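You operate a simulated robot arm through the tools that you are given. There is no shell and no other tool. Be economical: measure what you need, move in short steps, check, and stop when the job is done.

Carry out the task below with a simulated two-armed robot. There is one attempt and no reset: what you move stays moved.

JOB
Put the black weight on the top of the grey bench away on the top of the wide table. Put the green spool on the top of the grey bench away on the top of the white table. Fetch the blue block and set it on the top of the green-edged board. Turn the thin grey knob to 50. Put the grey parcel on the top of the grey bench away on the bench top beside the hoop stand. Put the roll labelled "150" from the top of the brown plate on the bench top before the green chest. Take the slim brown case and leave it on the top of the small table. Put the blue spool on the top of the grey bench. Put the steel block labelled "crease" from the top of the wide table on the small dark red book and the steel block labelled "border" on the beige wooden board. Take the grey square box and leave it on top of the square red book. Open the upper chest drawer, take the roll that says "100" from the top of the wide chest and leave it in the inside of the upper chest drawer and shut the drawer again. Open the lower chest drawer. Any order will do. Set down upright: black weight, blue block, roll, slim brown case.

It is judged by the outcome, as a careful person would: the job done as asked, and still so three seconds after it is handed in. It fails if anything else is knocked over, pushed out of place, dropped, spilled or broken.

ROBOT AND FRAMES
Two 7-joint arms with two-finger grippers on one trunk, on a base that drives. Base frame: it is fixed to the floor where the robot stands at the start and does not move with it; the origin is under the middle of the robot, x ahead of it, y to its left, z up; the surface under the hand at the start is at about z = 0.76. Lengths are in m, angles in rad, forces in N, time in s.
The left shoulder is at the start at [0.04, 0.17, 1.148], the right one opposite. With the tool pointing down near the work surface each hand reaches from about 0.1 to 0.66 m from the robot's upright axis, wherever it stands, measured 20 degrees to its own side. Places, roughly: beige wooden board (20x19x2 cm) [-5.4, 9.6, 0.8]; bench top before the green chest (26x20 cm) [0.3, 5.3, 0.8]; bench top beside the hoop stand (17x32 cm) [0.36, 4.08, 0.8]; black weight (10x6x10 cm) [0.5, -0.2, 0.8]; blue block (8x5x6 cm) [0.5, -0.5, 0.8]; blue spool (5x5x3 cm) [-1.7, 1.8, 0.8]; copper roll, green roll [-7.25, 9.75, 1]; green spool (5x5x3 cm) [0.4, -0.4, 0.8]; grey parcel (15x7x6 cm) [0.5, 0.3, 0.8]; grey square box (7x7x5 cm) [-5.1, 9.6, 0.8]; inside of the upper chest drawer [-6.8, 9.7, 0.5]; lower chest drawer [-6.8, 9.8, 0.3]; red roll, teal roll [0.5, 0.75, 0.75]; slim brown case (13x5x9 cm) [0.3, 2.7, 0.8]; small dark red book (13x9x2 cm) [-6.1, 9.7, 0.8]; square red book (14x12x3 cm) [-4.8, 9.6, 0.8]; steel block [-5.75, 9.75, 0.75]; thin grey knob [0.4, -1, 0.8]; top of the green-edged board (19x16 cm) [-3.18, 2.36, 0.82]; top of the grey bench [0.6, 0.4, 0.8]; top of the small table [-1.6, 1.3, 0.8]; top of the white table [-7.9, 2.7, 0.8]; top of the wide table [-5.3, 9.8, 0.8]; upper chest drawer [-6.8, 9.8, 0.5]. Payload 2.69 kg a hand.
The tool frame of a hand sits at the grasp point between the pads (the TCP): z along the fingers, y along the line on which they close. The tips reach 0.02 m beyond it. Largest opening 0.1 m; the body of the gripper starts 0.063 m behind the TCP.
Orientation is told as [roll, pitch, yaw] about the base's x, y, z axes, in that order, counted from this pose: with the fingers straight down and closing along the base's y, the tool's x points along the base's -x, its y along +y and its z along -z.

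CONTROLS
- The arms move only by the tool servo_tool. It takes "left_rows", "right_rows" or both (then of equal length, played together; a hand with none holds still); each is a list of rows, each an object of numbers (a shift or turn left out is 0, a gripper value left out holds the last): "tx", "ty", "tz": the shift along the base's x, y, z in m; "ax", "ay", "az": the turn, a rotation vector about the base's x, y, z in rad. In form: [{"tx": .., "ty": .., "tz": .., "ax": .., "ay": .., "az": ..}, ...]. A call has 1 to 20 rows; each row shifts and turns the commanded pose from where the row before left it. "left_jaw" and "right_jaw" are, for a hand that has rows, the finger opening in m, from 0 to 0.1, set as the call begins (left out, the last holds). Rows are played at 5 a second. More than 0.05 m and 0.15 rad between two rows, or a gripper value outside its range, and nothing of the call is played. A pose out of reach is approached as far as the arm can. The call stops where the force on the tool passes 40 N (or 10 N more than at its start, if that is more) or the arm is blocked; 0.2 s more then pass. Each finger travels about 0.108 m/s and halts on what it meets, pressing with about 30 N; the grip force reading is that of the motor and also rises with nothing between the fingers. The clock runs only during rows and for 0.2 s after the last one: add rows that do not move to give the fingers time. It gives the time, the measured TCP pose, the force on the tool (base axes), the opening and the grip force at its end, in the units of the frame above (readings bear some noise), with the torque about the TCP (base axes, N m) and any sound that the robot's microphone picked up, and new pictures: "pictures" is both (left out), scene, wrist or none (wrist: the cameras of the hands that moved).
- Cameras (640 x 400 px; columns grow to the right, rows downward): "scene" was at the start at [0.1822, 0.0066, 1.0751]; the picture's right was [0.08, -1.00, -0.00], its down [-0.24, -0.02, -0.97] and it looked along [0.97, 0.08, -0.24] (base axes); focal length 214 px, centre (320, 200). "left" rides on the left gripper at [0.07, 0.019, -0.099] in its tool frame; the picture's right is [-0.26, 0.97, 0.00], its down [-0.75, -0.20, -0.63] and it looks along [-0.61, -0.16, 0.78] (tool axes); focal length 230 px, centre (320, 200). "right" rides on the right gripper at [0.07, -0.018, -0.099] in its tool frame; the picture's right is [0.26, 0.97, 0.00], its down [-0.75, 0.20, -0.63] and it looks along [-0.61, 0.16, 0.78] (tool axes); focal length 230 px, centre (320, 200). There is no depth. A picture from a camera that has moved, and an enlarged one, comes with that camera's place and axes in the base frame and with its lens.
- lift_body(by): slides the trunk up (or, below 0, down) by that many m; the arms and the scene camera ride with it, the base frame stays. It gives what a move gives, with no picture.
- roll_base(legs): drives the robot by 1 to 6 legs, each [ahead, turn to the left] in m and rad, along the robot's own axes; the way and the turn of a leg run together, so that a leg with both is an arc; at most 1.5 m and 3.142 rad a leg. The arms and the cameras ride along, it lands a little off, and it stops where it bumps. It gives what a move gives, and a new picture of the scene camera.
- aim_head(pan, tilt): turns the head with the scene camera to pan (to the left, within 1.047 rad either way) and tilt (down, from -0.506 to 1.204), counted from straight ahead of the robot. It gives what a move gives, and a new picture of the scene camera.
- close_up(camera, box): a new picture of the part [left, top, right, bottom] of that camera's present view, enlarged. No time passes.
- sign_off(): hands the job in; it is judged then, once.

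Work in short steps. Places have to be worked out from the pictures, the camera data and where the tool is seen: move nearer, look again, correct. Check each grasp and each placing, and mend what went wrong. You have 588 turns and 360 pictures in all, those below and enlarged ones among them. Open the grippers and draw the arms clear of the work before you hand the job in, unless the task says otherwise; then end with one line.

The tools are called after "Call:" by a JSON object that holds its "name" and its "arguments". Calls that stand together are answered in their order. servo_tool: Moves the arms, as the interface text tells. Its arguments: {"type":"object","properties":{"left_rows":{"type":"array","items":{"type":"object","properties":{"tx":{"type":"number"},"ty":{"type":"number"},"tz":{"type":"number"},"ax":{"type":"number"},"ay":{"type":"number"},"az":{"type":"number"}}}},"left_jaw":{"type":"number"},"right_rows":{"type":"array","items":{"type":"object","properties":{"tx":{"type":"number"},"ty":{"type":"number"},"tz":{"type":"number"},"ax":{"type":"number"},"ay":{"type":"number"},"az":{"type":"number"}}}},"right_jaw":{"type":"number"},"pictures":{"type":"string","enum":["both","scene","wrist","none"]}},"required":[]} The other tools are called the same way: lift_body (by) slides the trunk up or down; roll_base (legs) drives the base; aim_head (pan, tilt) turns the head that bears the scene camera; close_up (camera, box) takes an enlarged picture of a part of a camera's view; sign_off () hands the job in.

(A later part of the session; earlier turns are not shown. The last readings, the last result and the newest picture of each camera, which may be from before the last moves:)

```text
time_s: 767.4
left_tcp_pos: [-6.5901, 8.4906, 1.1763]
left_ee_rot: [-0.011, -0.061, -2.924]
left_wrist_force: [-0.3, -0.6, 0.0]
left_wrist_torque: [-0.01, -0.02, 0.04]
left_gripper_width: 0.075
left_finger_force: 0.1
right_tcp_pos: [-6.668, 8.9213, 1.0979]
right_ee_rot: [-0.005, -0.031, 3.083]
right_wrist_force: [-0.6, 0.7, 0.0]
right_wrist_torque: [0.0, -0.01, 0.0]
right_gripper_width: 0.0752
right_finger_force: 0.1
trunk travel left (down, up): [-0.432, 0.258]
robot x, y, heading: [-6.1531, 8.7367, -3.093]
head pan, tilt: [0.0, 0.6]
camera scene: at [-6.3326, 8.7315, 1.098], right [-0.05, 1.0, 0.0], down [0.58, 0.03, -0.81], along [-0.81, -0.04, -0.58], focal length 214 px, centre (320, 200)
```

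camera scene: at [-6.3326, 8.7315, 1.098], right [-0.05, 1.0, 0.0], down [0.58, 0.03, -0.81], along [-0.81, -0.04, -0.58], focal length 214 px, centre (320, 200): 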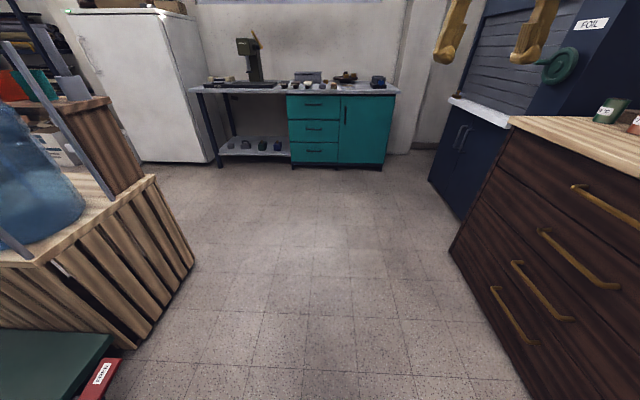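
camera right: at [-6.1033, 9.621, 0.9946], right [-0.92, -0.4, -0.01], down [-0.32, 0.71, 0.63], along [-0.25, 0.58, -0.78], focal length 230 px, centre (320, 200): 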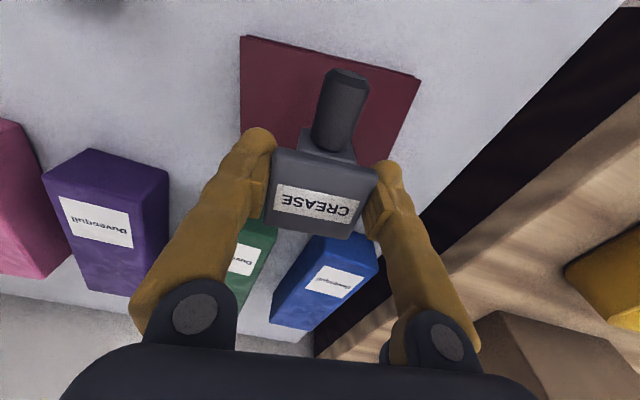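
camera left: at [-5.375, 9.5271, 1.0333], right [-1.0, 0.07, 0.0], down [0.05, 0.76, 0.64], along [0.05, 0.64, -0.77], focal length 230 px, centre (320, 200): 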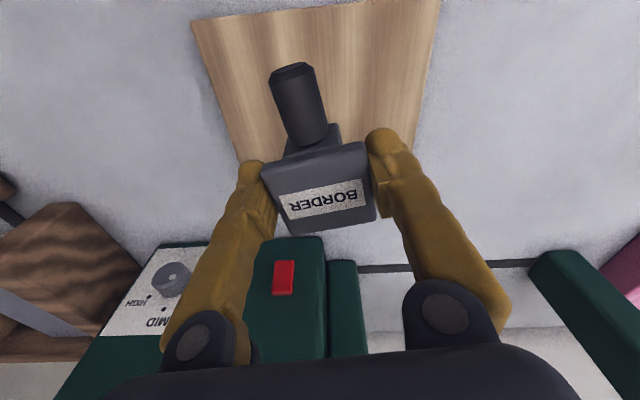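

Call:
{"name": "roll_base", "arguments": {"legs": [[0.66, 0], [0, -1.5]]}}

Call:
{"name": "aim_head", "arguments": {"pan": 0.0, "tilt": 0.75}}

```text
time_s: 774.9
left_tcp_pos: [-7.1024, 9.1244, 1.1774]
left_ee_rot: [-0.012, -0.062, 1.857]
left_wrist_force: [0.0, -0.4, 0.2]
left_wrist_torque: [0.02, -0.01, 0.02]
left_gripper_width: 0.0749
left_finger_force: 0.1
right_tcp_pos: [-6.6776, 9.2318, 1.098]
right_ee_rot: [-0.003, -0.032, 1.582]
right_wrist_force: [-0.8, 0.4, -0.4]
right_wrist_torque: [-0.02, -0.03, -0.02]
right_gripper_width: 0.075
right_finger_force: 0.0
trunk travel left (down, up): [-0.432, 0.258]
robot x, y, heading: [-6.8328, 8.7049, 1.69]
head pan, tilt: [0.0, 0.6]
camera scene: at [-6.8521, 8.8834, 1.0981], right [0.99, 0.12, 0.0], down [0.07, -0.57, -0.82], along [-0.1, 0.81, -0.58], focal length 214 px, centre (320, 200)
```

scene: 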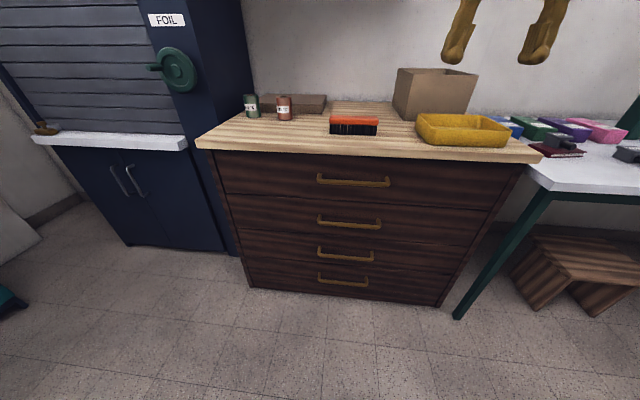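

```text
time_s: 775.6
left_tcp_pos: [-7.0999, 9.1038, 1.1849]
left_ee_rot: [-0.015, -0.081, 1.856]
left_wrist_force: [0.3, -0.8, 0.0]
left_wrist_torque: [0.04, 0.04, 0.0]
left_gripper_width: 0.0749
left_finger_force: 0.1
right_tcp_pos: [-6.6756, 9.2127, 1.1087]
right_ee_rot: [-0.003, -0.051, 1.582]
right_wrist_force: [-0.4, -1.0, 0.7]
right_wrist_torque: [0.09, 0.05, -0.02]
right_gripper_width: 0.075
right_finger_force: 0.0
trunk travel left (down, up): [-0.432, 0.258]
robot x, y, heading: [-6.8296, 8.7113, 1.694]
head pan, tilt: [0.0, 0.75]
camera scene: at [-6.851, 8.8758, 1.0857], right [0.99, 0.12, 0.0], down [0.08, -0.69, -0.72], along [-0.09, 0.72, -0.69], focal length 214 px, centre (320, 200)
```

scene: 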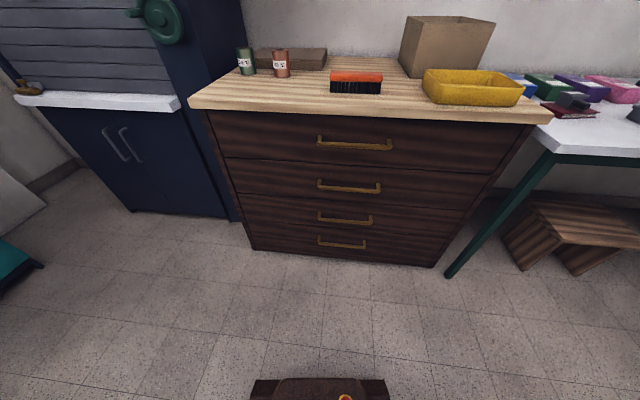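

Call:
{"name": "close_up", "arguments": {"camera": "scene", "box": [220, 30, 330, 100]}}

```text
5.71 times, centred on (275, 65) of scene
camera zoom: at [-6.851, 8.8758, 1.0857], right [0.99, 0.12, 0.0], down [0.08, -0.69, -0.72], along [-0.09, 0.72, -0.69], focal length 1226 px, centre (577, 971)
```

zoom: 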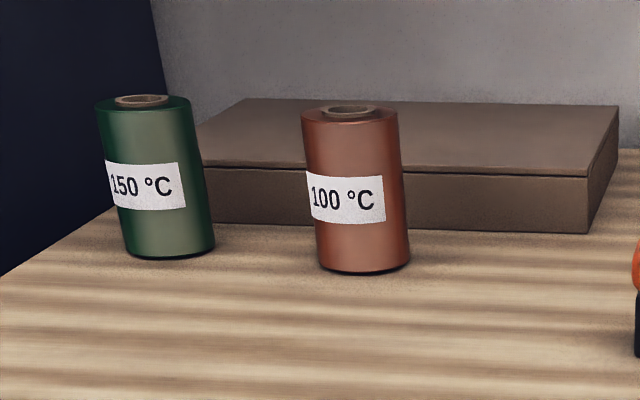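

Copper roll reads "100 °C" at about (-7.10, 9.755). I move up to the chest for the left hand.

Call:
{"name": "roll_base", "arguments": {"legs": [[0, 0.14], [0.44, 0], [0, -0.22]]}}

Call:
{"name": "aim_head", "arguments": {"pan": 0.15, "tilt": 0.6}}

```text
time_s: 779.7
left_tcp_pos: [-7.1746, 9.5511, 1.1839]
left_ee_rot: [-0.014, -0.077, 1.765]
left_wrist_force: [0.5, -0.5, 0.4]
left_wrist_torque: [0.01, 0.02, 0.01]
left_gripper_width: 0.0751
left_finger_force: 0.1
right_tcp_pos: [-6.7428, 9.6224, 1.1067]
right_ee_rot: [-0.002, -0.045, 1.494]
right_wrist_force: [0.2, -0.1, -0.6]
right_wrist_torque: [0.0, 0.0, -0.01]
right_gripper_width: 0.0753
right_finger_force: 0.1
trunk travel left (down, up): [-0.432, 0.258]
robot x, y, heading: [-6.9465, 9.1314, 1.601]
head pan, tilt: [0.0, 0.75]
camera scene: at [-6.9483, 9.3017, 1.0853], right [1.0, 0.03, 0.0], down [0.02, -0.69, -0.72], along [-0.02, 0.72, -0.69], focal length 214 px, centre (320, 200)
```

scene: 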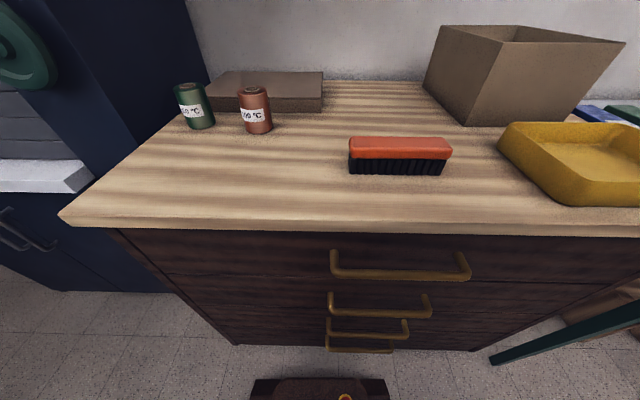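

```text
time_s: 780.4
left_tcp_pos: [-7.1734, 9.5296, 1.1873]
left_ee_rot: [-0.015, -0.086, 1.765]
left_wrist_force: [0.5, -0.6, -0.4]
left_wrist_torque: [0.04, -0.03, 0.01]
left_gripper_width: 0.0748
left_finger_force: 0.0
right_tcp_pos: [-6.742, 9.6028, 1.1148]
right_ee_rot: [-0.001, -0.065, 1.494]
right_wrist_force: [-0.7, -1.1, 0.7]
right_wrist_torque: [0.01, -0.02, 0.01]
right_gripper_width: 0.0747
right_finger_force: 0.1
trunk travel left (down, up): [-0.432, 0.258]
robot x, y, heading: [-6.9423, 9.13, 1.603]
head pan, tilt: [0.15, 0.6]
camera scene: at [-6.9623, 9.3043, 1.0984], right [0.98, 0.18, 0.0], down [0.1, -0.57, -0.82], along [-0.15, 0.8, -0.58], focal length 214 px, centre (320, 200)
```

scene: 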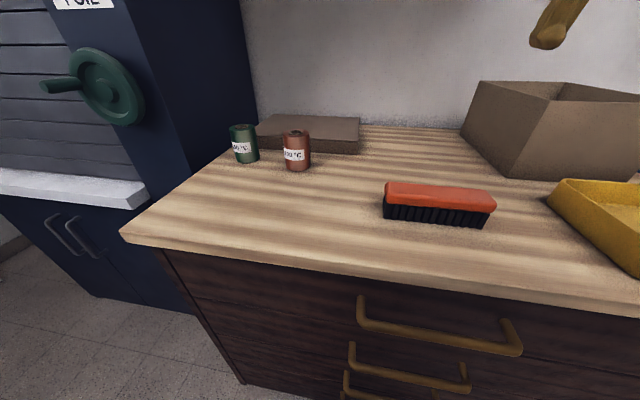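

Call:
{"name": "servo_tool", "arguments": {"left_rows": [{"tx": 0.018, "ty": 0.04, "ax": -0.08, "ay": -0.015}, {"tx": 0.018, "ty": 0.04, "az": -0.06}, {"tx": 0.018, "ty": 0.04, "az": -0.07}, {"tx": 0.018, "ty": 0.04, "az": -0.06}, {"ty": 0.04}, {"ty": 0.015}, {"tz": -0.04}, {"tz": -0.04}, {"tz": -0.03}], "left_jaw": 0.1, "pictures": "wrist"}}

```text
time_s: 781.7
left_tcp_pos: [-7.0991, 9.7213, 1.2019]
left_ee_rot: [-0.013, -0.018, 1.574]
left_wrist_force: [-0.3, -1.2, -0.4]
left_wrist_torque: [0.12, 0.02, -0.02]
left_gripper_width: 0.1001
left_finger_force: 0.0
left hand out of reach, approached as far as the arm can: row 6
right_tcp_pos: [-6.7408, 9.5822, 1.1239]
right_ee_rot: [0.0, -0.083, 1.493]
right_wrist_force: [-0.8, -2.4, 0.4]
right_wrist_torque: [0.11, 0.04, 0.04]
right_gripper_width: 0.0747
right_finger_force: 0.0
trunk travel left (down, up): [-0.432, 0.258]
robot x, y, heading: [-6.9456, 9.1294, 1.598]
head pan, tilt: [0.15, 0.6]
stopped in row 6 (left hand): the arm was blocked; the commanded pose is now the measured one
camera left: at [-7.1168, 9.651, 1.3], right [-0.97, 0.25, -0.01], down [0.19, 0.74, 0.65], along [0.17, 0.62, -0.76], focal length 230 px, centre (320, 200)
```

left: 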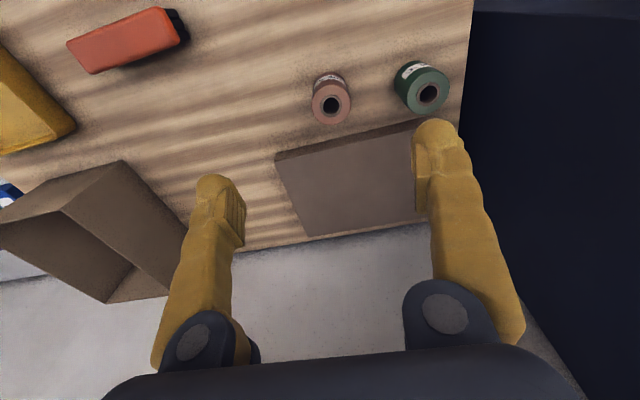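

Call:
{"name": "servo_tool", "arguments": {"left_rows": [{"tz": -0.05}, {"tz": -0.05}, {"tz": -0.05}, {"tz": -0.02}, {"ty": 0.02}, {"ty": 0.016}], "pictures": "wrist"}}

```text
time_s: 782.0
left_tcp_pos: [-7.0984, 9.7047, 1.1863]
left_ee_rot: [-0.012, -0.021, 1.576]
left_wrist_force: [-0.2, -1.0, -0.3]
left_wrist_torque: [0.06, 0.03, 0.03]
left_gripper_width: 0.1
left_finger_force: 0.1
right_tcp_pos: [-6.7409, 9.5673, 1.1307]
right_ee_rot: [0.001, -0.097, 1.492]
right_wrist_force: [0.2, -0.1, 0.6]
right_wrist_torque: [0.04, -0.03, -0.03]
right_gripper_width: 0.0749
right_finger_force: 0.0
trunk travel left (down, up): [-0.432, 0.258]
robot x, y, heading: [-6.9464, 9.1317, 1.601]
head pan, tilt: [0.15, 0.6]
stopped in row 1 (left hand): the arm was blocked; the commanded pose is now the measured one
camera left: at [-7.1162, 9.6333, 1.2846], right [-0.97, 0.25, -0.01], down [0.19, 0.74, 0.65], along [0.17, 0.63, -0.76], focal length 230 px, centre (320, 200)
```

left: 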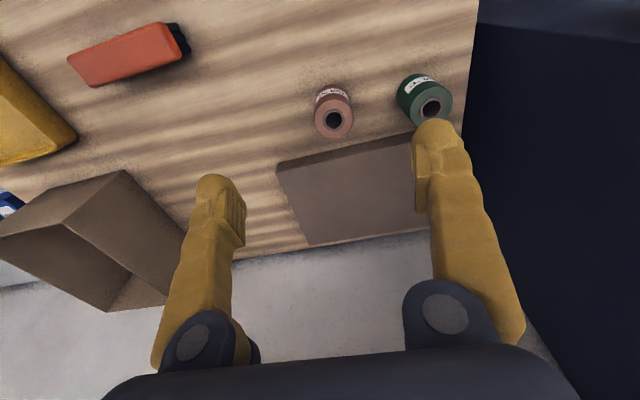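

Call:
{"name": "servo_tool", "arguments": {"left_rows": [{"ty": -0.03}, {"ty": -0.03}, {"tz": -0.03}], "right_rows": [{"tx": 0.02, "ax": -0.05}, {"tx": 0.02, "ax": -0.04}, {}], "pictures": "none"}}

Call:
{"name": "roll_base", "arguments": {"legs": [[0.06, 0]]}}

Call:
{"name": "servo_tool", "arguments": {"left_rows": [{"tz": -0.05}, {"tz": -0.05}, {"tz": -0.03}], "pictures": "none"}}

```text
time_s: 782.3
left_tcp_pos: [-7.0967, 9.6694, 1.1973]
left_ee_rot: [-0.01, -0.044, 1.578]
left_wrist_force: [0.2, -1.3, 0.5]
left_wrist_torque: [0.11, 0.05, 0.01]
left_gripper_width: 0.1
left_finger_force: 0.1
right_tcp_pos: [-6.7319, 9.547, 1.1375]
right_ee_rot: [0.003, -0.099, 1.492]
right_wrist_force: [-0.2, -1.5, 1.2]
right_wrist_torque: [0.1, 0.01, 0.02]
right_gripper_width: 0.075
right_finger_force: 0.0
trunk travel left (down, up): [-0.432, 0.258]
robot x, y, heading: [-6.9451, 9.1315, 1.6]
head pan, tilt: [0.15, 0.6]
stopped in row 1 (left hand): the arm was blocked; the commanded pose is now the measured one
```

```text
time_s: 783.3
left_tcp_pos: [-7.0987, 9.7267, 1.1988]
left_ee_rot: [-0.012, -0.044, 1.577]
left_wrist_force: [-0.6, 0.0, -0.1]
left_wrist_torque: [0.0, 0.04, -0.01]
left_gripper_width: 0.0998
left_finger_force: 0.1
right_tcp_pos: [-6.7352, 9.6015, 1.1382]
right_ee_rot: [0.004, -0.101, 1.491]
right_wrist_force: [0.5, -0.2, 0.4]
right_wrist_torque: [0.02, 0.02, 0.03]
right_gripper_width: 0.0749
right_finger_force: 0.0
trunk travel left (down, up): [-0.432, 0.258]
robot x, y, heading: [-6.9452, 9.1887, 1.599]
head pan, tilt: [0.15, 0.6]
camera scene: at [-6.9636, 9.3491, 1.1006], right [0.98, 0.18, 0.0], down [0.1, -0.56, -0.82], along [-0.15, 0.81, -0.57], focal length 214 px, centre (320, 200)
```

scene: 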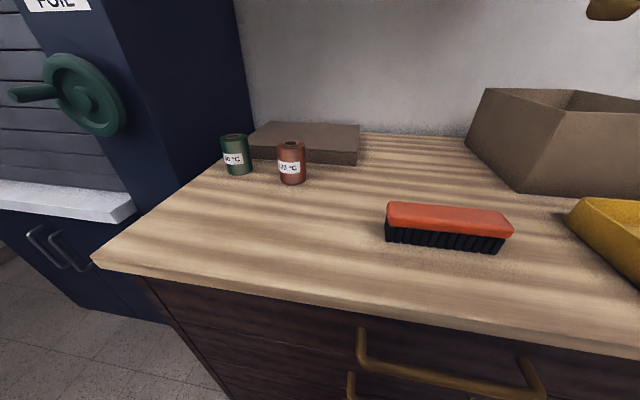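

```text
time_s: 784.1
left_tcp_pos: [-7.0981, 9.7261, 1.0686]
left_ee_rot: [-0.01, -0.044, 1.575]
left_wrist_force: [0.0, -0.5, 0.0]
left_wrist_torque: [0.0, 0.01, -0.02]
left_gripper_width: 0.0999
left_finger_force: 0.0
right_tcp_pos: [-6.7358, 9.6044, 1.1386]
right_ee_rot: [0.004, -0.097, 1.492]
right_wrist_force: [-0.6, -0.6, -0.6]
right_wrist_torque: [0.04, -0.01, 0.02]
right_gripper_width: 0.075
right_finger_force: 0.2
trunk travel left (down, up): [-0.432, 0.258]
robot x, y, heading: [-6.9472, 9.1924, 1.602]
head pan, tilt: [0.15, 0.6]
```

Call:
{"name": "servo_tool", "arguments": {"left_rows": [{"ax": -0.04, "ty": 0.015}, {"ty": 0.013, "tz": -0.02}], "pictures": "wrist"}}

```text
time_s: 784.7
left_tcp_pos: [-7.0986, 9.7541, 1.0496]
left_ee_rot: [-0.011, -0.004, 1.573]
left_wrist_force: [0.2, -0.7, 0.4]
left_wrist_torque: [0.01, 0.0, 0.05]
left_gripper_width: 0.1002
left_finger_force: 0.1
right_tcp_pos: [-6.7346, 9.6004, 1.1393]
right_ee_rot: [0.005, -0.1, 1.491]
right_wrist_force: [-0.3, 0.3, -0.4]
right_wrist_torque: [0.0, 0.01, -0.01]
right_gripper_width: 0.075
right_finger_force: 0.1
trunk travel left (down, up): [-0.432, 0.258]
robot x, y, heading: [-6.9421, 9.1891, 1.596]
head pan, tilt: [0.15, 0.6]
camera left: at [-7.1168, 9.685, 1.1499], right [-0.97, 0.25, -0.01], down [0.19, 0.75, 0.63], along [0.17, 0.61, -0.77], focal length 230 px, centre (320, 200)
```

left: 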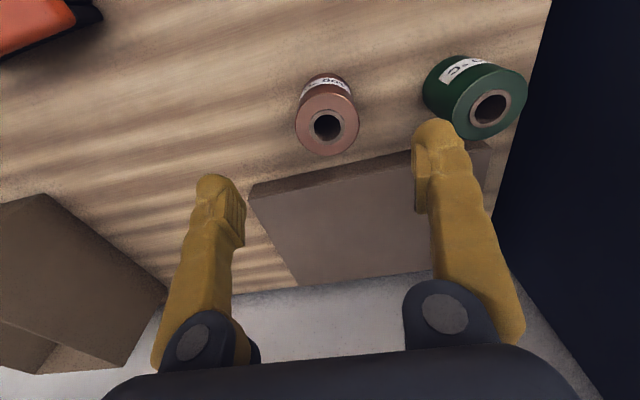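

Call:
{"name": "servo_tool", "arguments": {"left_rows": [{"tx": -0.002, "ty": 0.005, "tz": -0.04}, {"tz": -0.05}, {"tz": -0.05}], "pictures": "wrist"}}

Call:
{"name": "servo_tool", "arguments": {"left_rows": [{}, {}, {}], "left_jaw": 0.0, "pictures": "none"}}

```text
time_s: 785.5
left_tcp_pos: [-7.0991, 9.7598, 0.9071]
left_ee_rot: [-0.01, -0.002, 1.576]
left_wrist_force: [0.4, 0.9, 0.5]
left_wrist_torque: [-0.02, -0.02, -0.01]
left_gripper_width: 0.0998
left_finger_force: 0.1
right_tcp_pos: [-6.7335, 9.6024, 1.1383]
right_ee_rot: [0.003, -0.097, 1.491]
right_wrist_force: [-0.7, 0.8, -1.1]
right_wrist_torque: [-0.05, -0.01, 0.01]
right_gripper_width: 0.0751
right_finger_force: 0.1
trunk travel left (down, up): [-0.432, 0.258]
robot x, y, heading: [-6.9476, 9.1902, 1.599]
head pan, tilt: [0.15, 0.6]
camera left: at [-7.1185, 9.6903, 1.0078], right [-0.97, 0.25, -0.01], down [0.19, 0.75, 0.63], along [0.17, 0.61, -0.77], focal length 230 px, centre (320, 200)
```

left: 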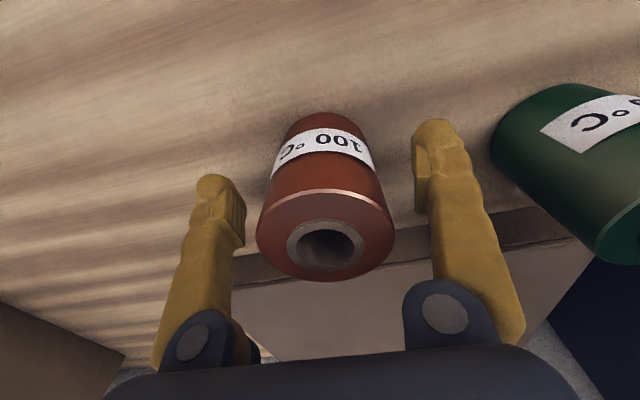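

```text
time_s: 786.3
left_tcp_pos: [-7.1017, 9.7594, 0.9094]
left_ee_rot: [-0.011, -0.005, 1.576]
left_wrist_force: [-1.0, -0.9, 1.5]
left_wrist_torque: [0.02, 0.1, 0.02]
left_gripper_width: 0.0588
left_finger_force: 30.2
right_tcp_pos: [-6.7342, 9.6019, 1.1401]
right_ee_rot: [0.006, -0.099, 1.492]
right_wrist_force: [0.1, 0.3, -0.8]
right_wrist_torque: [-0.04, 0.0, -0.01]
right_gripper_width: 0.075
right_finger_force: 0.0
trunk travel left (down, up): [-0.432, 0.258]
robot x, y, heading: [-6.9426, 9.1886, 1.602]
head pan, tilt: [0.15, 0.6]
```

"100 °C" gripped. I lift it, and back the base away from the chest.

Call:
{"name": "servo_tool", "arguments": {"left_rows": [{"tz": 0.03}, {"tz": 0.05}, {"tz": 0.05}, {"tz": 0.05}, {"ty": -0.04}, {"ty": -0.04}, {"ty": -0.04}, {"tx": -0.03}], "pictures": "none"}}

Call:
{"name": "roll_base", "arguments": {"legs": [[-0.34, 0]]}}

Call:
{"name": "aim_head", "arguments": {"pan": -0.1, "tilt": 0.9}}

```text
time_s: 788.1
left_tcp_pos: [-7.1337, 9.6401, 1.0898]
left_ee_rot: [-0.014, -0.003, 1.574]
left_wrist_force: [0.5, 0.7, -2.3]
left_wrist_torque: [-0.05, 0.01, 0.04]
left_gripper_width: 0.0586
left_finger_force: 29.7
right_tcp_pos: [-6.7349, 9.6028, 1.1389]
right_ee_rot: [0.002, -0.099, 1.492]
right_wrist_force: [-0.2, 0.0, 0.2]
right_wrist_torque: [-0.06, -0.03, 0.0]
right_gripper_width: 0.0746
right_finger_force: 0.1
trunk travel left (down, up): [-0.432, 0.258]
robot x, y, heading: [-6.9459, 9.1939, 1.602]
head pan, tilt: [0.15, 0.6]
```

```text
time_s: 790.3
left_tcp_pos: [-7.1243, 9.2971, 1.0918]
left_ee_rot: [-0.01, -0.003, 1.581]
left_wrist_force: [-0.1, -0.4, -1.7]
left_wrist_torque: [0.0, 0.02, -0.03]
left_gripper_width: 0.0587
left_finger_force: 29.8
right_tcp_pos: [-6.7256, 9.2642, 1.1397]
right_ee_rot: [0.005, -0.099, 1.499]
right_wrist_force: [0.6, -1.0, -0.4]
right_wrist_torque: [0.0, 0.0, 0.01]
right_gripper_width: 0.0751
right_finger_force: 0.1
trunk travel left (down, up): [-0.432, 0.258]
robot x, y, heading: [-6.9322, 8.8518, 1.607]
head pan, tilt: [0.15, 0.6]
camera scene: at [-6.954, 9.0256, 1.0982], right [0.98, 0.19, 0.0], down [0.11, -0.57, -0.82], along [-0.15, 0.8, -0.58], focal length 214 px, centre (320, 200)
```

scene: 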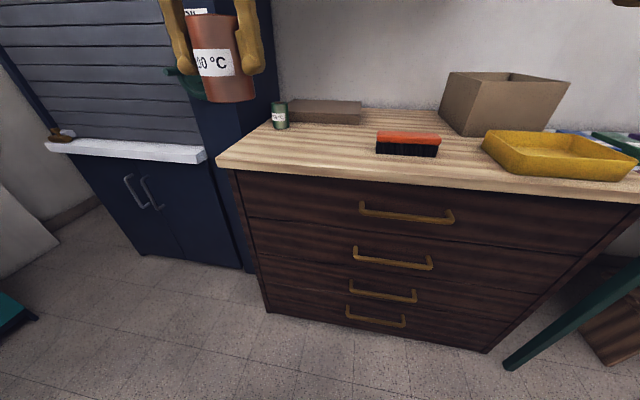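

```text
time_s: 791.1
left_tcp_pos: [-7.1233, 9.2827, 1.0972]
left_ee_rot: [-0.01, -0.018, 1.583]
left_wrist_force: [-0.5, 0.2, -1.8]
left_wrist_torque: [-0.06, 0.02, -0.01]
left_gripper_width: 0.0589
left_finger_force: 29.7
right_tcp_pos: [-6.7245, 9.2469, 1.1423]
right_ee_rot: [0.003, -0.106, 1.499]
right_wrist_force: [0.7, -0.8, 0.0]
right_wrist_torque: [-0.01, 0.0, -0.01]
right_gripper_width: 0.075
right_finger_force: 0.0
trunk travel left (down, up): [-0.432, 0.258]
robot x, y, heading: [-6.9317, 8.8498, 1.605]
head pan, tilt: [-0.099, 0.901]
camera scene: at [-6.9329, 9.0148, 1.0735], right [1.0, -0.06, 0.0], down [-0.05, -0.79, -0.61], along [0.04, 0.61, -0.79], focal length 214 px, centre (320, 200)
```

scene: 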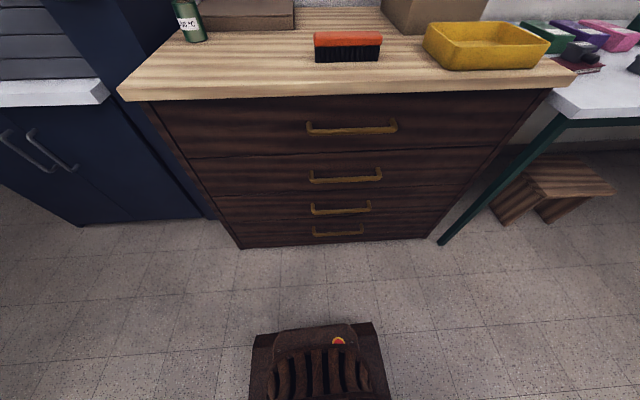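

Bar of drawer 2 (z≈0.56, the "upper" drawer at z 0.5) is at x -6.93..-6.70, y≈9.49. I turn the right hand so its fingers point forward and close vertically.

Call:
{"name": "servo_tool", "arguments": {"right_rows": [{"az": 0.14, "ax": -0.1}, {"az": 0.14}, {"az": 0.14}, {"az": 0.14}, {"az": 0.14}, {"az": 0.14}, {"az": 0.14}, {"az": 0.14}, {"az": 0.14}, {"az": 0.14}, {"az": 0.14}, {"az": 0.1}], "right_jaw": 0.06, "pictures": "none"}}

Call:
{"name": "servo_tool", "arguments": {"right_rows": [{"ax": 0.14}, {"ax": 0.14}, {"ax": 0.14}, {"ax": 0.14}, {"ax": 0.14}, {"ax": 0.14}, {"ax": 0.14}, {"ax": 0.14}], "pictures": "scene"}}

```text
refused: row 1 steps farther than a row can; nothing moved
```

```text
time_s: 792.9
left_tcp_pos: [-7.1231, 9.2824, 1.0969]
left_ee_rot: [-0.011, -0.019, 1.582]
left_wrist_force: [-0.5, 0.4, -1.1]
left_wrist_torque: [-0.03, 0.0, -0.01]
left_gripper_width: 0.0588
left_finger_force: 30.3
right_tcp_pos: [-6.733, 9.3281, 1.1705]
right_ee_rot: [0.223, -1.243, 1.318]
right_wrist_force: [0.3, 0.0, -0.1]
right_wrist_torque: [-0.03, -0.02, -0.02]
right_gripper_width: 0.0751
right_finger_force: 0.1
right hand out of reach, approached as far as the arm can: row 5, 6, 7, 8
trunk travel left (down, up): [-0.432, 0.258]
robot x, y, heading: [-6.9353, 8.8533, 1.604]
head pan, tilt: [-0.099, 0.901]
camera scene: at [-6.9328, 9.0152, 1.0734], right [1.0, -0.06, 0.0], down [-0.05, -0.79, -0.61], along [0.04, 0.61, -0.79], focal length 214 px, centre (320, 200)
```

scene: 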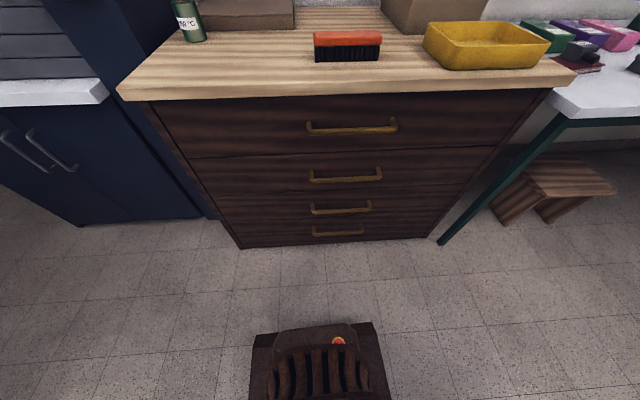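

The tilt ran without the yaw. I roll the hand about its own axis instead, while moving slightly forward and down.

Call:
{"name": "servo_tool", "arguments": {"right_rows": [{"ty": 0.02, "tz": -0.03}, {"ty": 0.02, "tz": -0.03}, {"ay": -0.133, "az": 0.045, "tz": -0.02}, {"ay": -0.133, "az": 0.045, "tz": -0.02}, {"ay": -0.133, "az": 0.045}, {"ay": -0.133, "az": 0.045}, {"ay": -0.133, "az": 0.045}, {"ay": -0.133, "az": 0.045}, {"ay": -0.133, "az": 0.045}, {"ay": -0.133, "az": 0.045}, {"ay": -0.133, "az": 0.045}, {"ay": -0.133, "az": 0.045}], "right_jaw": 0.06, "pictures": "wrist"}}

```text
time_s: 795.5
left_tcp_pos: [-7.1237, 9.2824, 1.0975]
left_ee_rot: [-0.01, -0.019, 1.581]
left_wrist_force: [-0.2, -0.5, -1.9]
left_wrist_torque: [0.0, -0.02, 0.01]
left_gripper_width: 0.0584
left_finger_force: 29.7
right_tcp_pos: [-6.7069, 9.3605, 1.1171]
right_ee_rot: [-1.22, -0.304, 3.015]
right_wrist_force: [0.1, -0.6, -0.3]
right_wrist_torque: [0.0, 0.01, -0.04]
right_gripper_width: 0.06
right_finger_force: 0.0
right hand out of reach, approached as far as the arm can: row 3, 4
trunk travel left (down, up): [-0.432, 0.258]
robot x, y, heading: [-6.9309, 8.8505, 1.604]
head pan, tilt: [-0.099, 0.901]
camera right: at [-6.6356, 9.2641, 1.1448], right [-0.07, -0.33, -0.94], down [-0.78, -0.57, 0.25], along [-0.62, 0.76, -0.22], focal length 230 px, centre (320, 200)
```

right: 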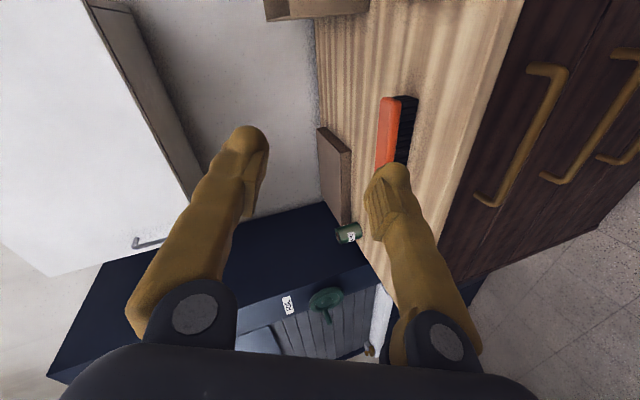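

Fingers now point forward; I finish the last 0.33 rad of roll and lower the trunk.

Call:
{"name": "servo_tool", "arguments": {"right_rows": [{"ay": -0.133, "az": 0.045}, {"ay": -0.133, "az": 0.045}, {"ay": -0.05, "az": 0.015}, {"ty": -0.02}], "pictures": "none"}}

Call:
{"name": "lift_body", "arguments": {"by": -0.35}}

Call:
{"name": "aim_head", "arguments": {"pan": -0.1, "tilt": 0.5}}

```text
time_s: 796.5
left_tcp_pos: [-7.1234, 9.282, 1.0975]
left_ee_rot: [-0.011, -0.022, 1.583]
left_wrist_force: [0.0, -0.1, -1.8]
left_wrist_torque: [-0.01, 0.0, -0.02]
left_gripper_width: 0.0584
left_finger_force: 30.0
right_tcp_pos: [-6.7031, 9.3395, 1.1213]
right_ee_rot: [-1.24, 0.007, 3.125]
right_wrist_force: [0.5, 0.7, -0.2]
right_wrist_torque: [0.01, -0.02, 0.0]
right_gripper_width: 0.0599
right_finger_force: 0.0
right hand out of reach, approached as far as the arm can: row 2
trunk travel left (down, up): [-0.432, 0.258]
robot x, y, heading: [-6.9387, 8.8526, 1.606]
head pan, tilt: [-0.099, 0.901]
```

```text
time_s: 799.9
left_tcp_pos: [-7.1232, 9.282, 0.7479]
left_ee_rot: [-0.01, -0.02, 1.582]
left_wrist_force: [-0.8, -0.1, -1.6]
left_wrist_torque: [0.03, -0.03, -0.03]
left_gripper_width: 0.0586
left_finger_force: 29.7
right_tcp_pos: [-6.7037, 9.34, 0.772]
right_ee_rot: [-1.241, 0.006, 3.125]
right_wrist_force: [0.4, -0.4, -0.3]
right_wrist_torque: [0.0, 0.01, -0.02]
right_gripper_width: 0.06
right_finger_force: 0.1
trunk travel left (down, up): [-0.082, 0.608]
robot x, y, heading: [-6.9332, 8.8497, 1.606]
head pan, tilt: [-0.099, 0.901]
```

```text
time_s: 800.8
left_tcp_pos: [-7.1239, 9.282, 0.7476]
left_ee_rot: [-0.009, -0.018, 1.582]
left_wrist_force: [0.3, -0.5, -1.9]
left_wrist_torque: [-0.01, -0.02, -0.01]
left_gripper_width: 0.0586
left_finger_force: 29.7
right_tcp_pos: [-6.7038, 9.3405, 0.7713]
right_ee_rot: [-1.241, 0.007, 3.126]
right_wrist_force: [0.2, -0.2, 0.2]
right_wrist_torque: [0.0, 0.02, -0.01]
right_gripper_width: 0.0599
right_finger_force: 0.1
trunk travel left (down, up): [-0.082, 0.608]
robot x, y, heading: [-6.937, 8.8545, 1.605]
head pan, tilt: [-0.099, 0.499]
camera scene: at [-6.9316, 9.0245, 0.7571], right [1.0, -0.06, 0.0], down [-0.03, -0.49, -0.87], along [0.06, 0.87, -0.49], focal length 214 px, centre (320, 200)
```

scene: 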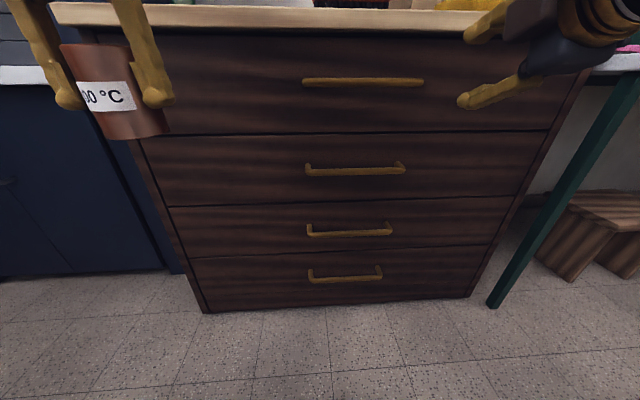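

Handle 2 bar at y≈9.491, z≈0.567. I bring the open fingers to that height in front of it.

Call:
{"name": "servo_tool", "arguments": {"right_rows": [{"tx": -0.015, "tz": -0.04}, {"tx": -0.015, "tz": -0.04}, {"tx": -0.015, "tz": -0.045}, {"tx": -0.015, "tz": -0.045}, {"tx": -0.006, "tz": -0.034}]}}

```text
time_s: 802.0
left_tcp_pos: [-7.1238, 9.2823, 0.7488]
left_ee_rot: [-0.012, -0.018, 1.581]
left_wrist_force: [-1.2, 0.3, -1.7]
left_wrist_torque: [0.03, 0.01, 0.01]
left_gripper_width: 0.0587
left_finger_force: 29.6
right_tcp_pos: [-6.7023, 9.3392, 0.772]
right_ee_rot: [-1.241, 0.006, 3.125]
right_wrist_force: [0.3, 1.0, -0.3]
right_wrist_torque: [-0.02, 0.04, 0.05]
right_gripper_width: 0.06
right_finger_force: 0.1
right hand out of reach, approached as far as the arm can: row 1, 2, 3, 4, 5
trunk travel left (down, up): [-0.082, 0.608]
robot x, y, heading: [-6.9373, 8.8537, 1.607]
head pan, tilt: [-0.099, 0.499]
camera scene: at [-6.9316, 9.0246, 0.7571], right [1.0, -0.06, 0.0], down [-0.03, -0.49, -0.87], along [0.06, 0.87, -0.49], focal length 214 px, centre (320, 200)
camera right: at [-6.6339, 9.2512, 0.8213], right [0.26, -0.32, -0.91], down [-0.76, -0.65, 0.01], along [-0.59, 0.69, -0.41], focal length 230 px, centre (320, 200)
```

scene: 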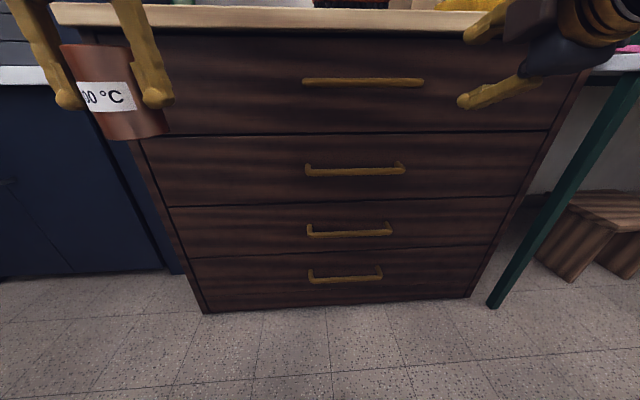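
right: 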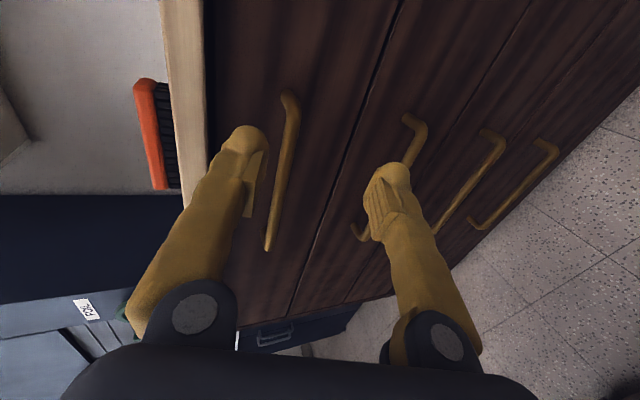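

The arm is folded too much here. I restore the command, back the base 0.17 m, then extend forward and down together.

Call:
{"name": "servo_tool", "arguments": {"right_rows": [{"tx": 0.015, "tz": 0.045}, {"tx": 0.015, "tz": 0.045}, {"tx": 0.015, "tz": 0.045}, {"tx": 0.015, "tz": 0.045}, {"tx": 0.006, "tz": 0.024}], "pictures": "none"}}

Call:
{"name": "roll_base", "arguments": {"legs": [[-0.17, 0]]}}

Call:
{"name": "servo_tool", "arguments": {"right_rows": [{"ty": 0.04}, {"ty": 0.04}, {"ty": 0.04}, {"tz": -0.03}, {"tz": -0.04}, {"tz": -0.04}, {"tz": -0.04}, {"tz": -0.04}], "pictures": "scene"}}

```text
time_s: 803.2
left_tcp_pos: [-7.1233, 9.2815, 0.7476]
left_ee_rot: [-0.011, -0.019, 1.581]
left_wrist_force: [-0.9, -0.2, -1.3]
left_wrist_torque: [0.02, -0.04, -0.01]
left_gripper_width: 0.0588
left_finger_force: 30.5
right_tcp_pos: [-6.6344, 9.3394, 0.976]
right_ee_rot: [-1.239, 0.006, 3.126]
right_wrist_force: [-0.8, -0.1, -0.1]
right_wrist_torque: [0.03, -0.04, 0.03]
right_gripper_width: 0.0598
right_finger_force: 0.1
trunk travel left (down, up): [-0.082, 0.608]
robot x, y, heading: [-6.9364, 8.8481, 1.609]
head pan, tilt: [-0.099, 0.499]
```

```text
time_s: 804.7
left_tcp_pos: [-7.118, 9.1089, 0.748]
left_ee_rot: [-0.012, -0.019, 1.586]
left_wrist_force: [0.7, -0.3, -2.4]
left_wrist_torque: [0.0, 0.0, 0.01]
left_gripper_width: 0.0585
left_finger_force: 29.3
right_tcp_pos: [-6.6301, 9.1683, 0.9764]
right_ee_rot: [-1.239, 0.008, 3.126]
right_wrist_force: [0.3, 0.7, 0.8]
right_wrist_torque: [-0.02, -0.01, -0.01]
right_gripper_width: 0.0601
right_finger_force: 0.0
trunk travel left (down, up): [-0.082, 0.608]
robot x, y, heading: [-6.9311, 8.6793, 1.613]
head pan, tilt: [-0.099, 0.499]
camera scene: at [-6.9256, 8.8516, 0.7572], right [1.0, -0.06, 0.0], down [-0.03, -0.49, -0.87], along [0.05, 0.87, -0.49], focal length 214 px, centre (320, 200)
```

scene: 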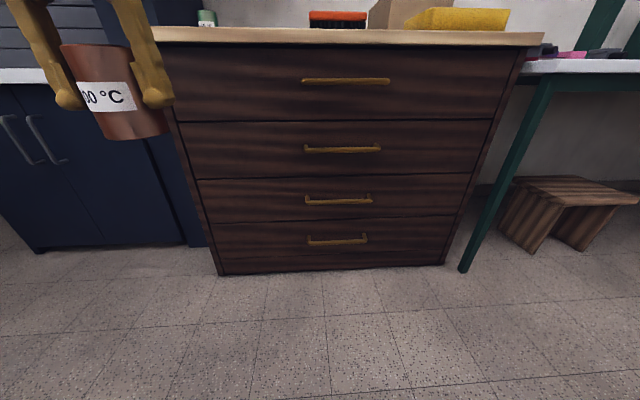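

```text
time_s: 806.5
left_tcp_pos: [-7.1173, 9.0967, 0.7539]
left_ee_rot: [-0.01, -0.036, 1.585]
left_wrist_force: [0.3, -0.7, -2.1]
left_wrist_torque: [0.03, 0.01, -0.03]
left_gripper_width: 0.0588
left_finger_force: 29.6
right_tcp_pos: [-6.6301, 9.2734, 0.7937]
right_ee_rot: [-1.258, 0.005, 3.129]
right_wrist_force: [0.4, -0.4, -1.2]
right_wrist_torque: [-0.01, -0.05, -0.03]
right_gripper_width: 0.0603
right_finger_force: 0.1
trunk travel left (down, up): [-0.082, 0.608]
robot x, y, heading: [-6.931, 8.68, 1.606]
head pan, tilt: [-0.099, 0.499]
camera scene: at [-6.9255, 8.8517, 0.7571], right [1.0, -0.06, 0.0], down [-0.03, -0.49, -0.87], along [0.05, 0.87, -0.49], focal length 214 px, centre (320, 200)
```

scene: 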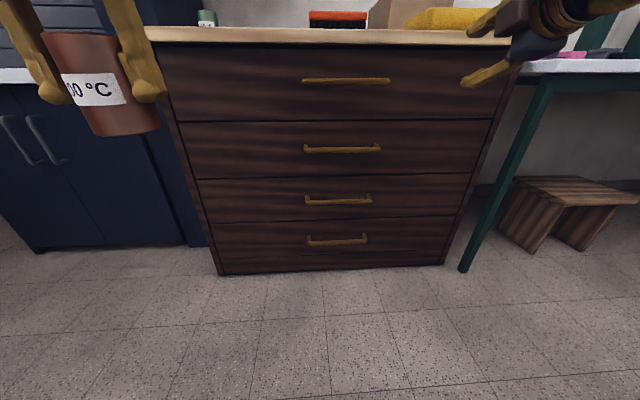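

Call:
{"name": "servo_tool", "arguments": {"right_rows": [{"tx": -0.03, "ty": 0.02, "tz": -0.02}, {"tx": -0.03, "ty": 0.02, "tz": -0.03}, {"tx": -0.03, "ty": 0.02, "tz": -0.03}, {"tx": -0.03, "ty": 0.01, "tz": -0.03}, {"tx": -0.02, "tz": -0.04}, {"tz": -0.04}, {"tz": -0.037}], "pictures": "scene"}}

```text
time_s: 808.1
left_tcp_pos: [-7.1168, 9.0949, 0.7549]
left_ee_rot: [-0.01, -0.035, 1.585]
left_wrist_force: [0.1, 0.0, -1.2]
left_wrist_torque: [0.01, -0.01, -0.01]
left_gripper_width: 0.0587
left_finger_force: 29.9
right_tcp_pos: [-6.6741, 9.3028, 0.7591]
right_ee_rot: [-1.251, 0.008, 3.129]
right_wrist_force: [-0.3, -0.2, -0.3]
right_wrist_torque: [-0.02, -0.05, 0.01]
right_gripper_width: 0.0601
right_finger_force: 0.1
right hand out of reach, approached as far as the arm can: row 2, 3, 4, 5, 6, 7
trunk travel left (down, up): [-0.082, 0.608]
robot x, y, heading: [-6.9284, 8.6804, 1.61]
head pan, tilt: [-0.099, 0.499]
camera scene: at [-6.9256, 8.8517, 0.7571], right [1.0, -0.06, 0.0], down [-0.03, -0.49, -0.87], along [0.05, 0.87, -0.49], focal length 214 px, centre (320, 200)
```

scene: 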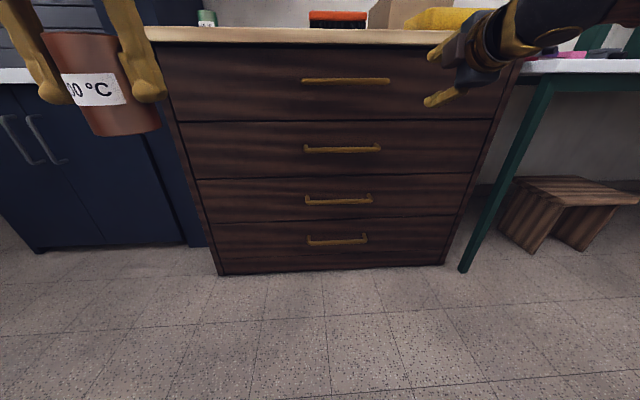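

Call:
{"name": "servo_tool", "arguments": {"right_rows": [{"tx": 0.03, "tz": 0.045}, {"tx": 0.03, "tz": 0.045}, {"tx": 0.03, "tz": 0.045}, {"tz": 0.045}, {"tz": 0.012}, {"tz": -0.03}, {"tz": -0.03}], "pictures": "none"}}

Call:
{"name": "servo_tool", "arguments": {"right_rows": [{"tz": -0.03}, {"tz": -0.03}, {"ty": 0.03}, {"ty": 0.03}], "pictures": "none"}}

```text
refused: row 1 steps farther than a row can; nothing moved
```

```text
time_s: 809.1
left_tcp_pos: [-7.1176, 9.0957, 0.7542]
left_ee_rot: [-0.011, -0.035, 1.584]
left_wrist_force: [0.7, 0.7, -0.8]
left_wrist_torque: [-0.03, 0.03, 0.03]
left_gripper_width: 0.0587
left_finger_force: 29.8
right_tcp_pos: [-6.6736, 9.3636, 0.7614]
right_ee_rot: [-1.257, 0.007, 3.127]
right_wrist_force: [0.2, -0.9, 0.5]
right_wrist_torque: [0.0, 0.0, 0.01]
right_gripper_width: 0.0602
right_finger_force: 0.1
right hand out of reach, approached as far as the arm can: row 1, 2
trunk travel left (down, up): [-0.082, 0.608]
robot x, y, heading: [-6.9278, 8.6784, 1.61]
head pan, tilt: [-0.099, 0.499]
```

Downward reach is limited at this tilt. I reduce the tilt to about 46° and try again.

Call:
{"name": "servo_tool", "arguments": {"right_rows": [{"ax": -0.14}, {"ax": -0.14}, {"ax": -0.14}, {"ax": -0.04, "tz": -0.03}, {"tz": -0.04}, {"tz": -0.04}, {"tz": -0.04}, {"tz": -0.04}], "pictures": "none"}}

```text
time_s: 810.9
left_tcp_pos: [-7.1177, 9.0976, 0.7549]
left_ee_rot: [-0.009, -0.035, 1.581]
left_wrist_force: [0.3, 0.2, -2.0]
left_wrist_torque: [0.01, -0.01, -0.03]
left_gripper_width: 0.0584
left_finger_force: 29.9
right_tcp_pos: [-6.6764, 9.3637, 0.5705]
right_ee_rot: [-0.799, 0.011, 3.135]
right_wrist_force: [-0.2, -0.8, -0.8]
right_wrist_torque: [0.02, -0.02, -0.01]
right_gripper_width: 0.0602
right_finger_force: 0.1
trunk travel left (down, up): [-0.082, 0.608]
robot x, y, heading: [-6.9279, 8.6779, 1.609]
head pan, tilt: [-0.099, 0.499]
```

Works. I shift to x=-6.77 and advance to the bar.

Call:
{"name": "servo_tool", "arguments": {"right_rows": [{"tx": -0.04}, {"tx": -0.03}, {"tx": -0.025}, {"ty": 0.035}, {"ty": 0.03}, {"ty": 0.02}]}}

```text
time_s: 812.3
left_tcp_pos: [-7.1174, 9.0961, 0.7546]
left_ee_rot: [-0.01, -0.034, 1.584]
left_wrist_force: [0.2, -0.3, -1.2]
left_wrist_torque: [-0.01, 0.04, 0.03]
left_gripper_width: 0.0586
left_finger_force: 30.1
right_tcp_pos: [-6.7666, 9.4548, 0.5681]
right_ee_rot: [-0.794, 0.012, 3.133]
right_wrist_force: [0.6, -0.8, 0.2]
right_wrist_torque: [0.01, 0.01, -0.03]
right_gripper_width: 0.0602
right_finger_force: 0.0
trunk travel left (down, up): [-0.082, 0.608]
robot x, y, heading: [-6.929, 8.6791, 1.612]
head pan, tilt: [-0.099, 0.499]
camera scene: at [-6.9255, 8.8518, 0.7571], right [1.0, -0.06, 0.0], down [-0.03, -0.49, -0.87], along [0.05, 0.87, -0.49], focal length 214 px, centre (320, 200)
camera right: at [-6.6986, 9.3974, 0.6511], right [0.26, -0.68, -0.69], down [-0.76, -0.58, 0.29], along [-0.6, 0.45, -0.67], focal length 230 px, centre (320, 200)
```

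scene: 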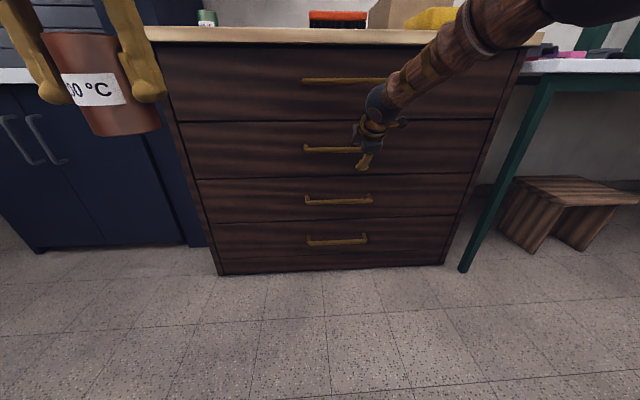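
right: 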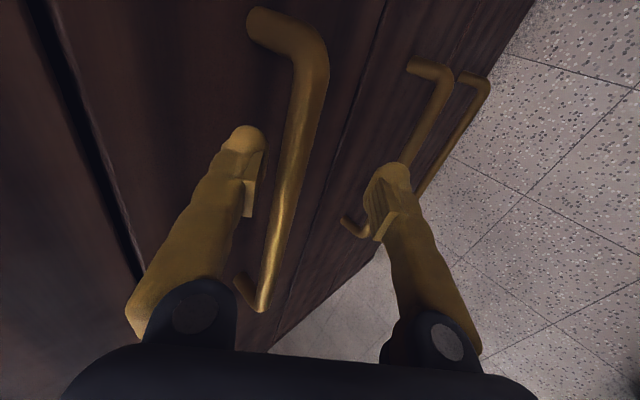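

The bar lies between the fingers. I narrow the jaw, advance 3 cm and close on the bar.

Call:
{"name": "servo_tool", "arguments": {"right_rows": [{"ty": 0.012}, {"ty": 0.01, "tz": -0.004}, {"ty": 0.008, "tz": -0.003}], "right_jaw": 0.045, "pictures": "wrist"}}

Call:
{"name": "servo_tool", "arguments": {"right_rows": [{}, {}], "right_jaw": 0.0, "pictures": "wrist"}}

```text
time_s: 813.1
left_tcp_pos: [-7.1182, 9.0963, 0.7536]
left_ee_rot: [-0.013, -0.035, 1.585]
left_wrist_force: [1.1, -0.4, -2.4]
left_wrist_torque: [-0.01, 0.01, -0.01]
left_gripper_width: 0.0585
left_finger_force: 30.1
right_tcp_pos: [-6.768, 9.4669, 0.5653]
right_ee_rot: [-0.796, 0.01, 3.134]
right_wrist_force: [-0.4, 0.4, 0.2]
right_wrist_torque: [0.02, 0.0, 0.03]
right_gripper_width: 0.045
right_finger_force: 0.0
right hand out of reach, approached as far as the arm can: row 1, 2, 3
trunk travel left (down, up): [-0.082, 0.608]
robot x, y, heading: [-6.9286, 8.6809, 1.609]
head pan, tilt: [-0.099, 0.499]
camera right: at [-6.6988, 9.4094, 0.6475], right [0.26, -0.68, -0.69], down [-0.76, -0.58, 0.29], along [-0.6, 0.45, -0.67], focal length 230 px, centre (320, 200)
```

right: 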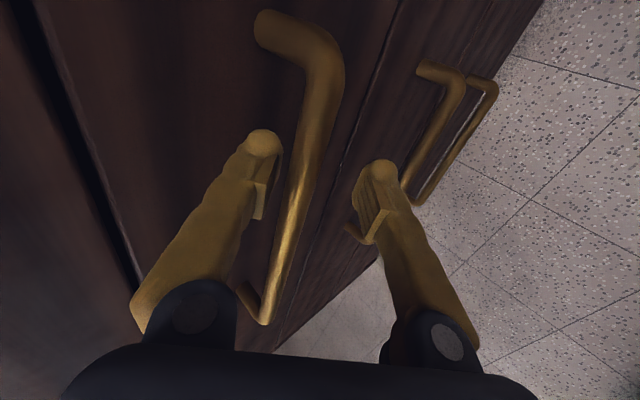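

```text
time_s: 813.7
left_tcp_pos: [-7.1176, 9.0953, 0.7558]
left_ee_rot: [-0.011, -0.036, 1.585]
left_wrist_force: [-0.1, 0.9, -1.3]
left_wrist_torque: [-0.02, -0.03, 0.02]
left_gripper_width: 0.0588
left_finger_force: 30.0
right_tcp_pos: [-6.7683, 9.4685, 0.57]
right_ee_rot: [-0.802, 0.013, 3.132]
right_wrist_force: [0.1, 1.7, 18.1]
right_wrist_torque: [0.0, -0.02, 0.04]
right_gripper_width: 0.0069
right_finger_force: 35.5
trunk travel left (down, up): [-0.082, 0.608]
robot x, y, heading: [-6.9263, 8.6808, 1.614]
head pan, tilt: [-0.099, 0.499]
camera right: at [-6.6987, 9.4095, 0.652], right [0.26, -0.67, -0.69], down [-0.76, -0.59, 0.28], along [-0.6, 0.45, -0.66], focal length 230 px, centre (320, 200)
```

right: 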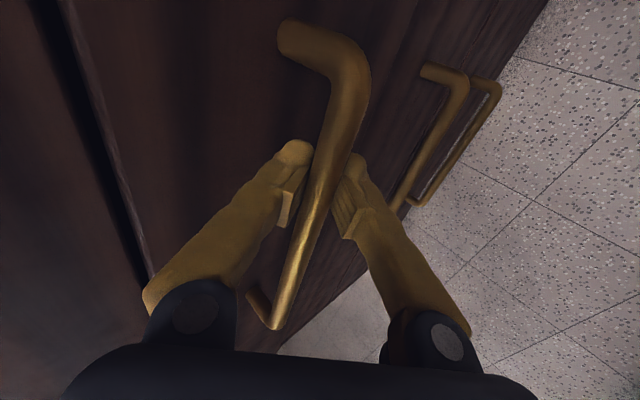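

Gripped on the bar. I pull by driving the base backwards 0.1 m first.

Call:
{"name": "roll_base", "arguments": {"legs": [[-0.1, 0]]}}

```text
time_s: 814.8
left_tcp_pos: [-7.1151, 8.9939, 0.7554]
left_ee_rot: [-0.01, -0.035, 1.584]
left_wrist_force: [-0.1, 0.3, -2.1]
left_wrist_torque: [0.03, 0.06, 0.0]
left_gripper_width: 0.0586
left_finger_force: 30.4
right_tcp_pos: [-6.7658, 9.3639, 0.5666]
right_ee_rot: [-0.798, 0.012, 3.134]
right_wrist_force: [-11.0, 1.3, 17.3]
right_wrist_torque: [-0.03, -0.03, -0.01]
right_gripper_width: 0.0062
right_finger_force: 33.8
trunk travel left (down, up): [-0.082, 0.608]
robot x, y, heading: [-6.9264, 8.5783, 1.606]
head pan, tilt: [-0.099, 0.499]
camera scene: at [-6.9225, 8.7489, 0.7575], right [1.0, -0.06, 0.0], down [-0.03, -0.49, -0.87], along [0.05, 0.87, -0.49], focal length 214 px, centre (320, 200)
```

scene: 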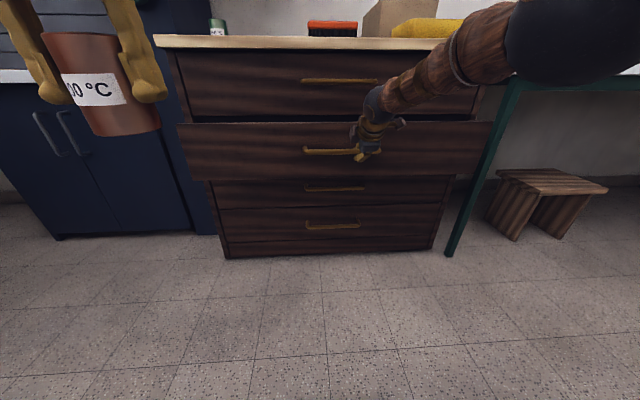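

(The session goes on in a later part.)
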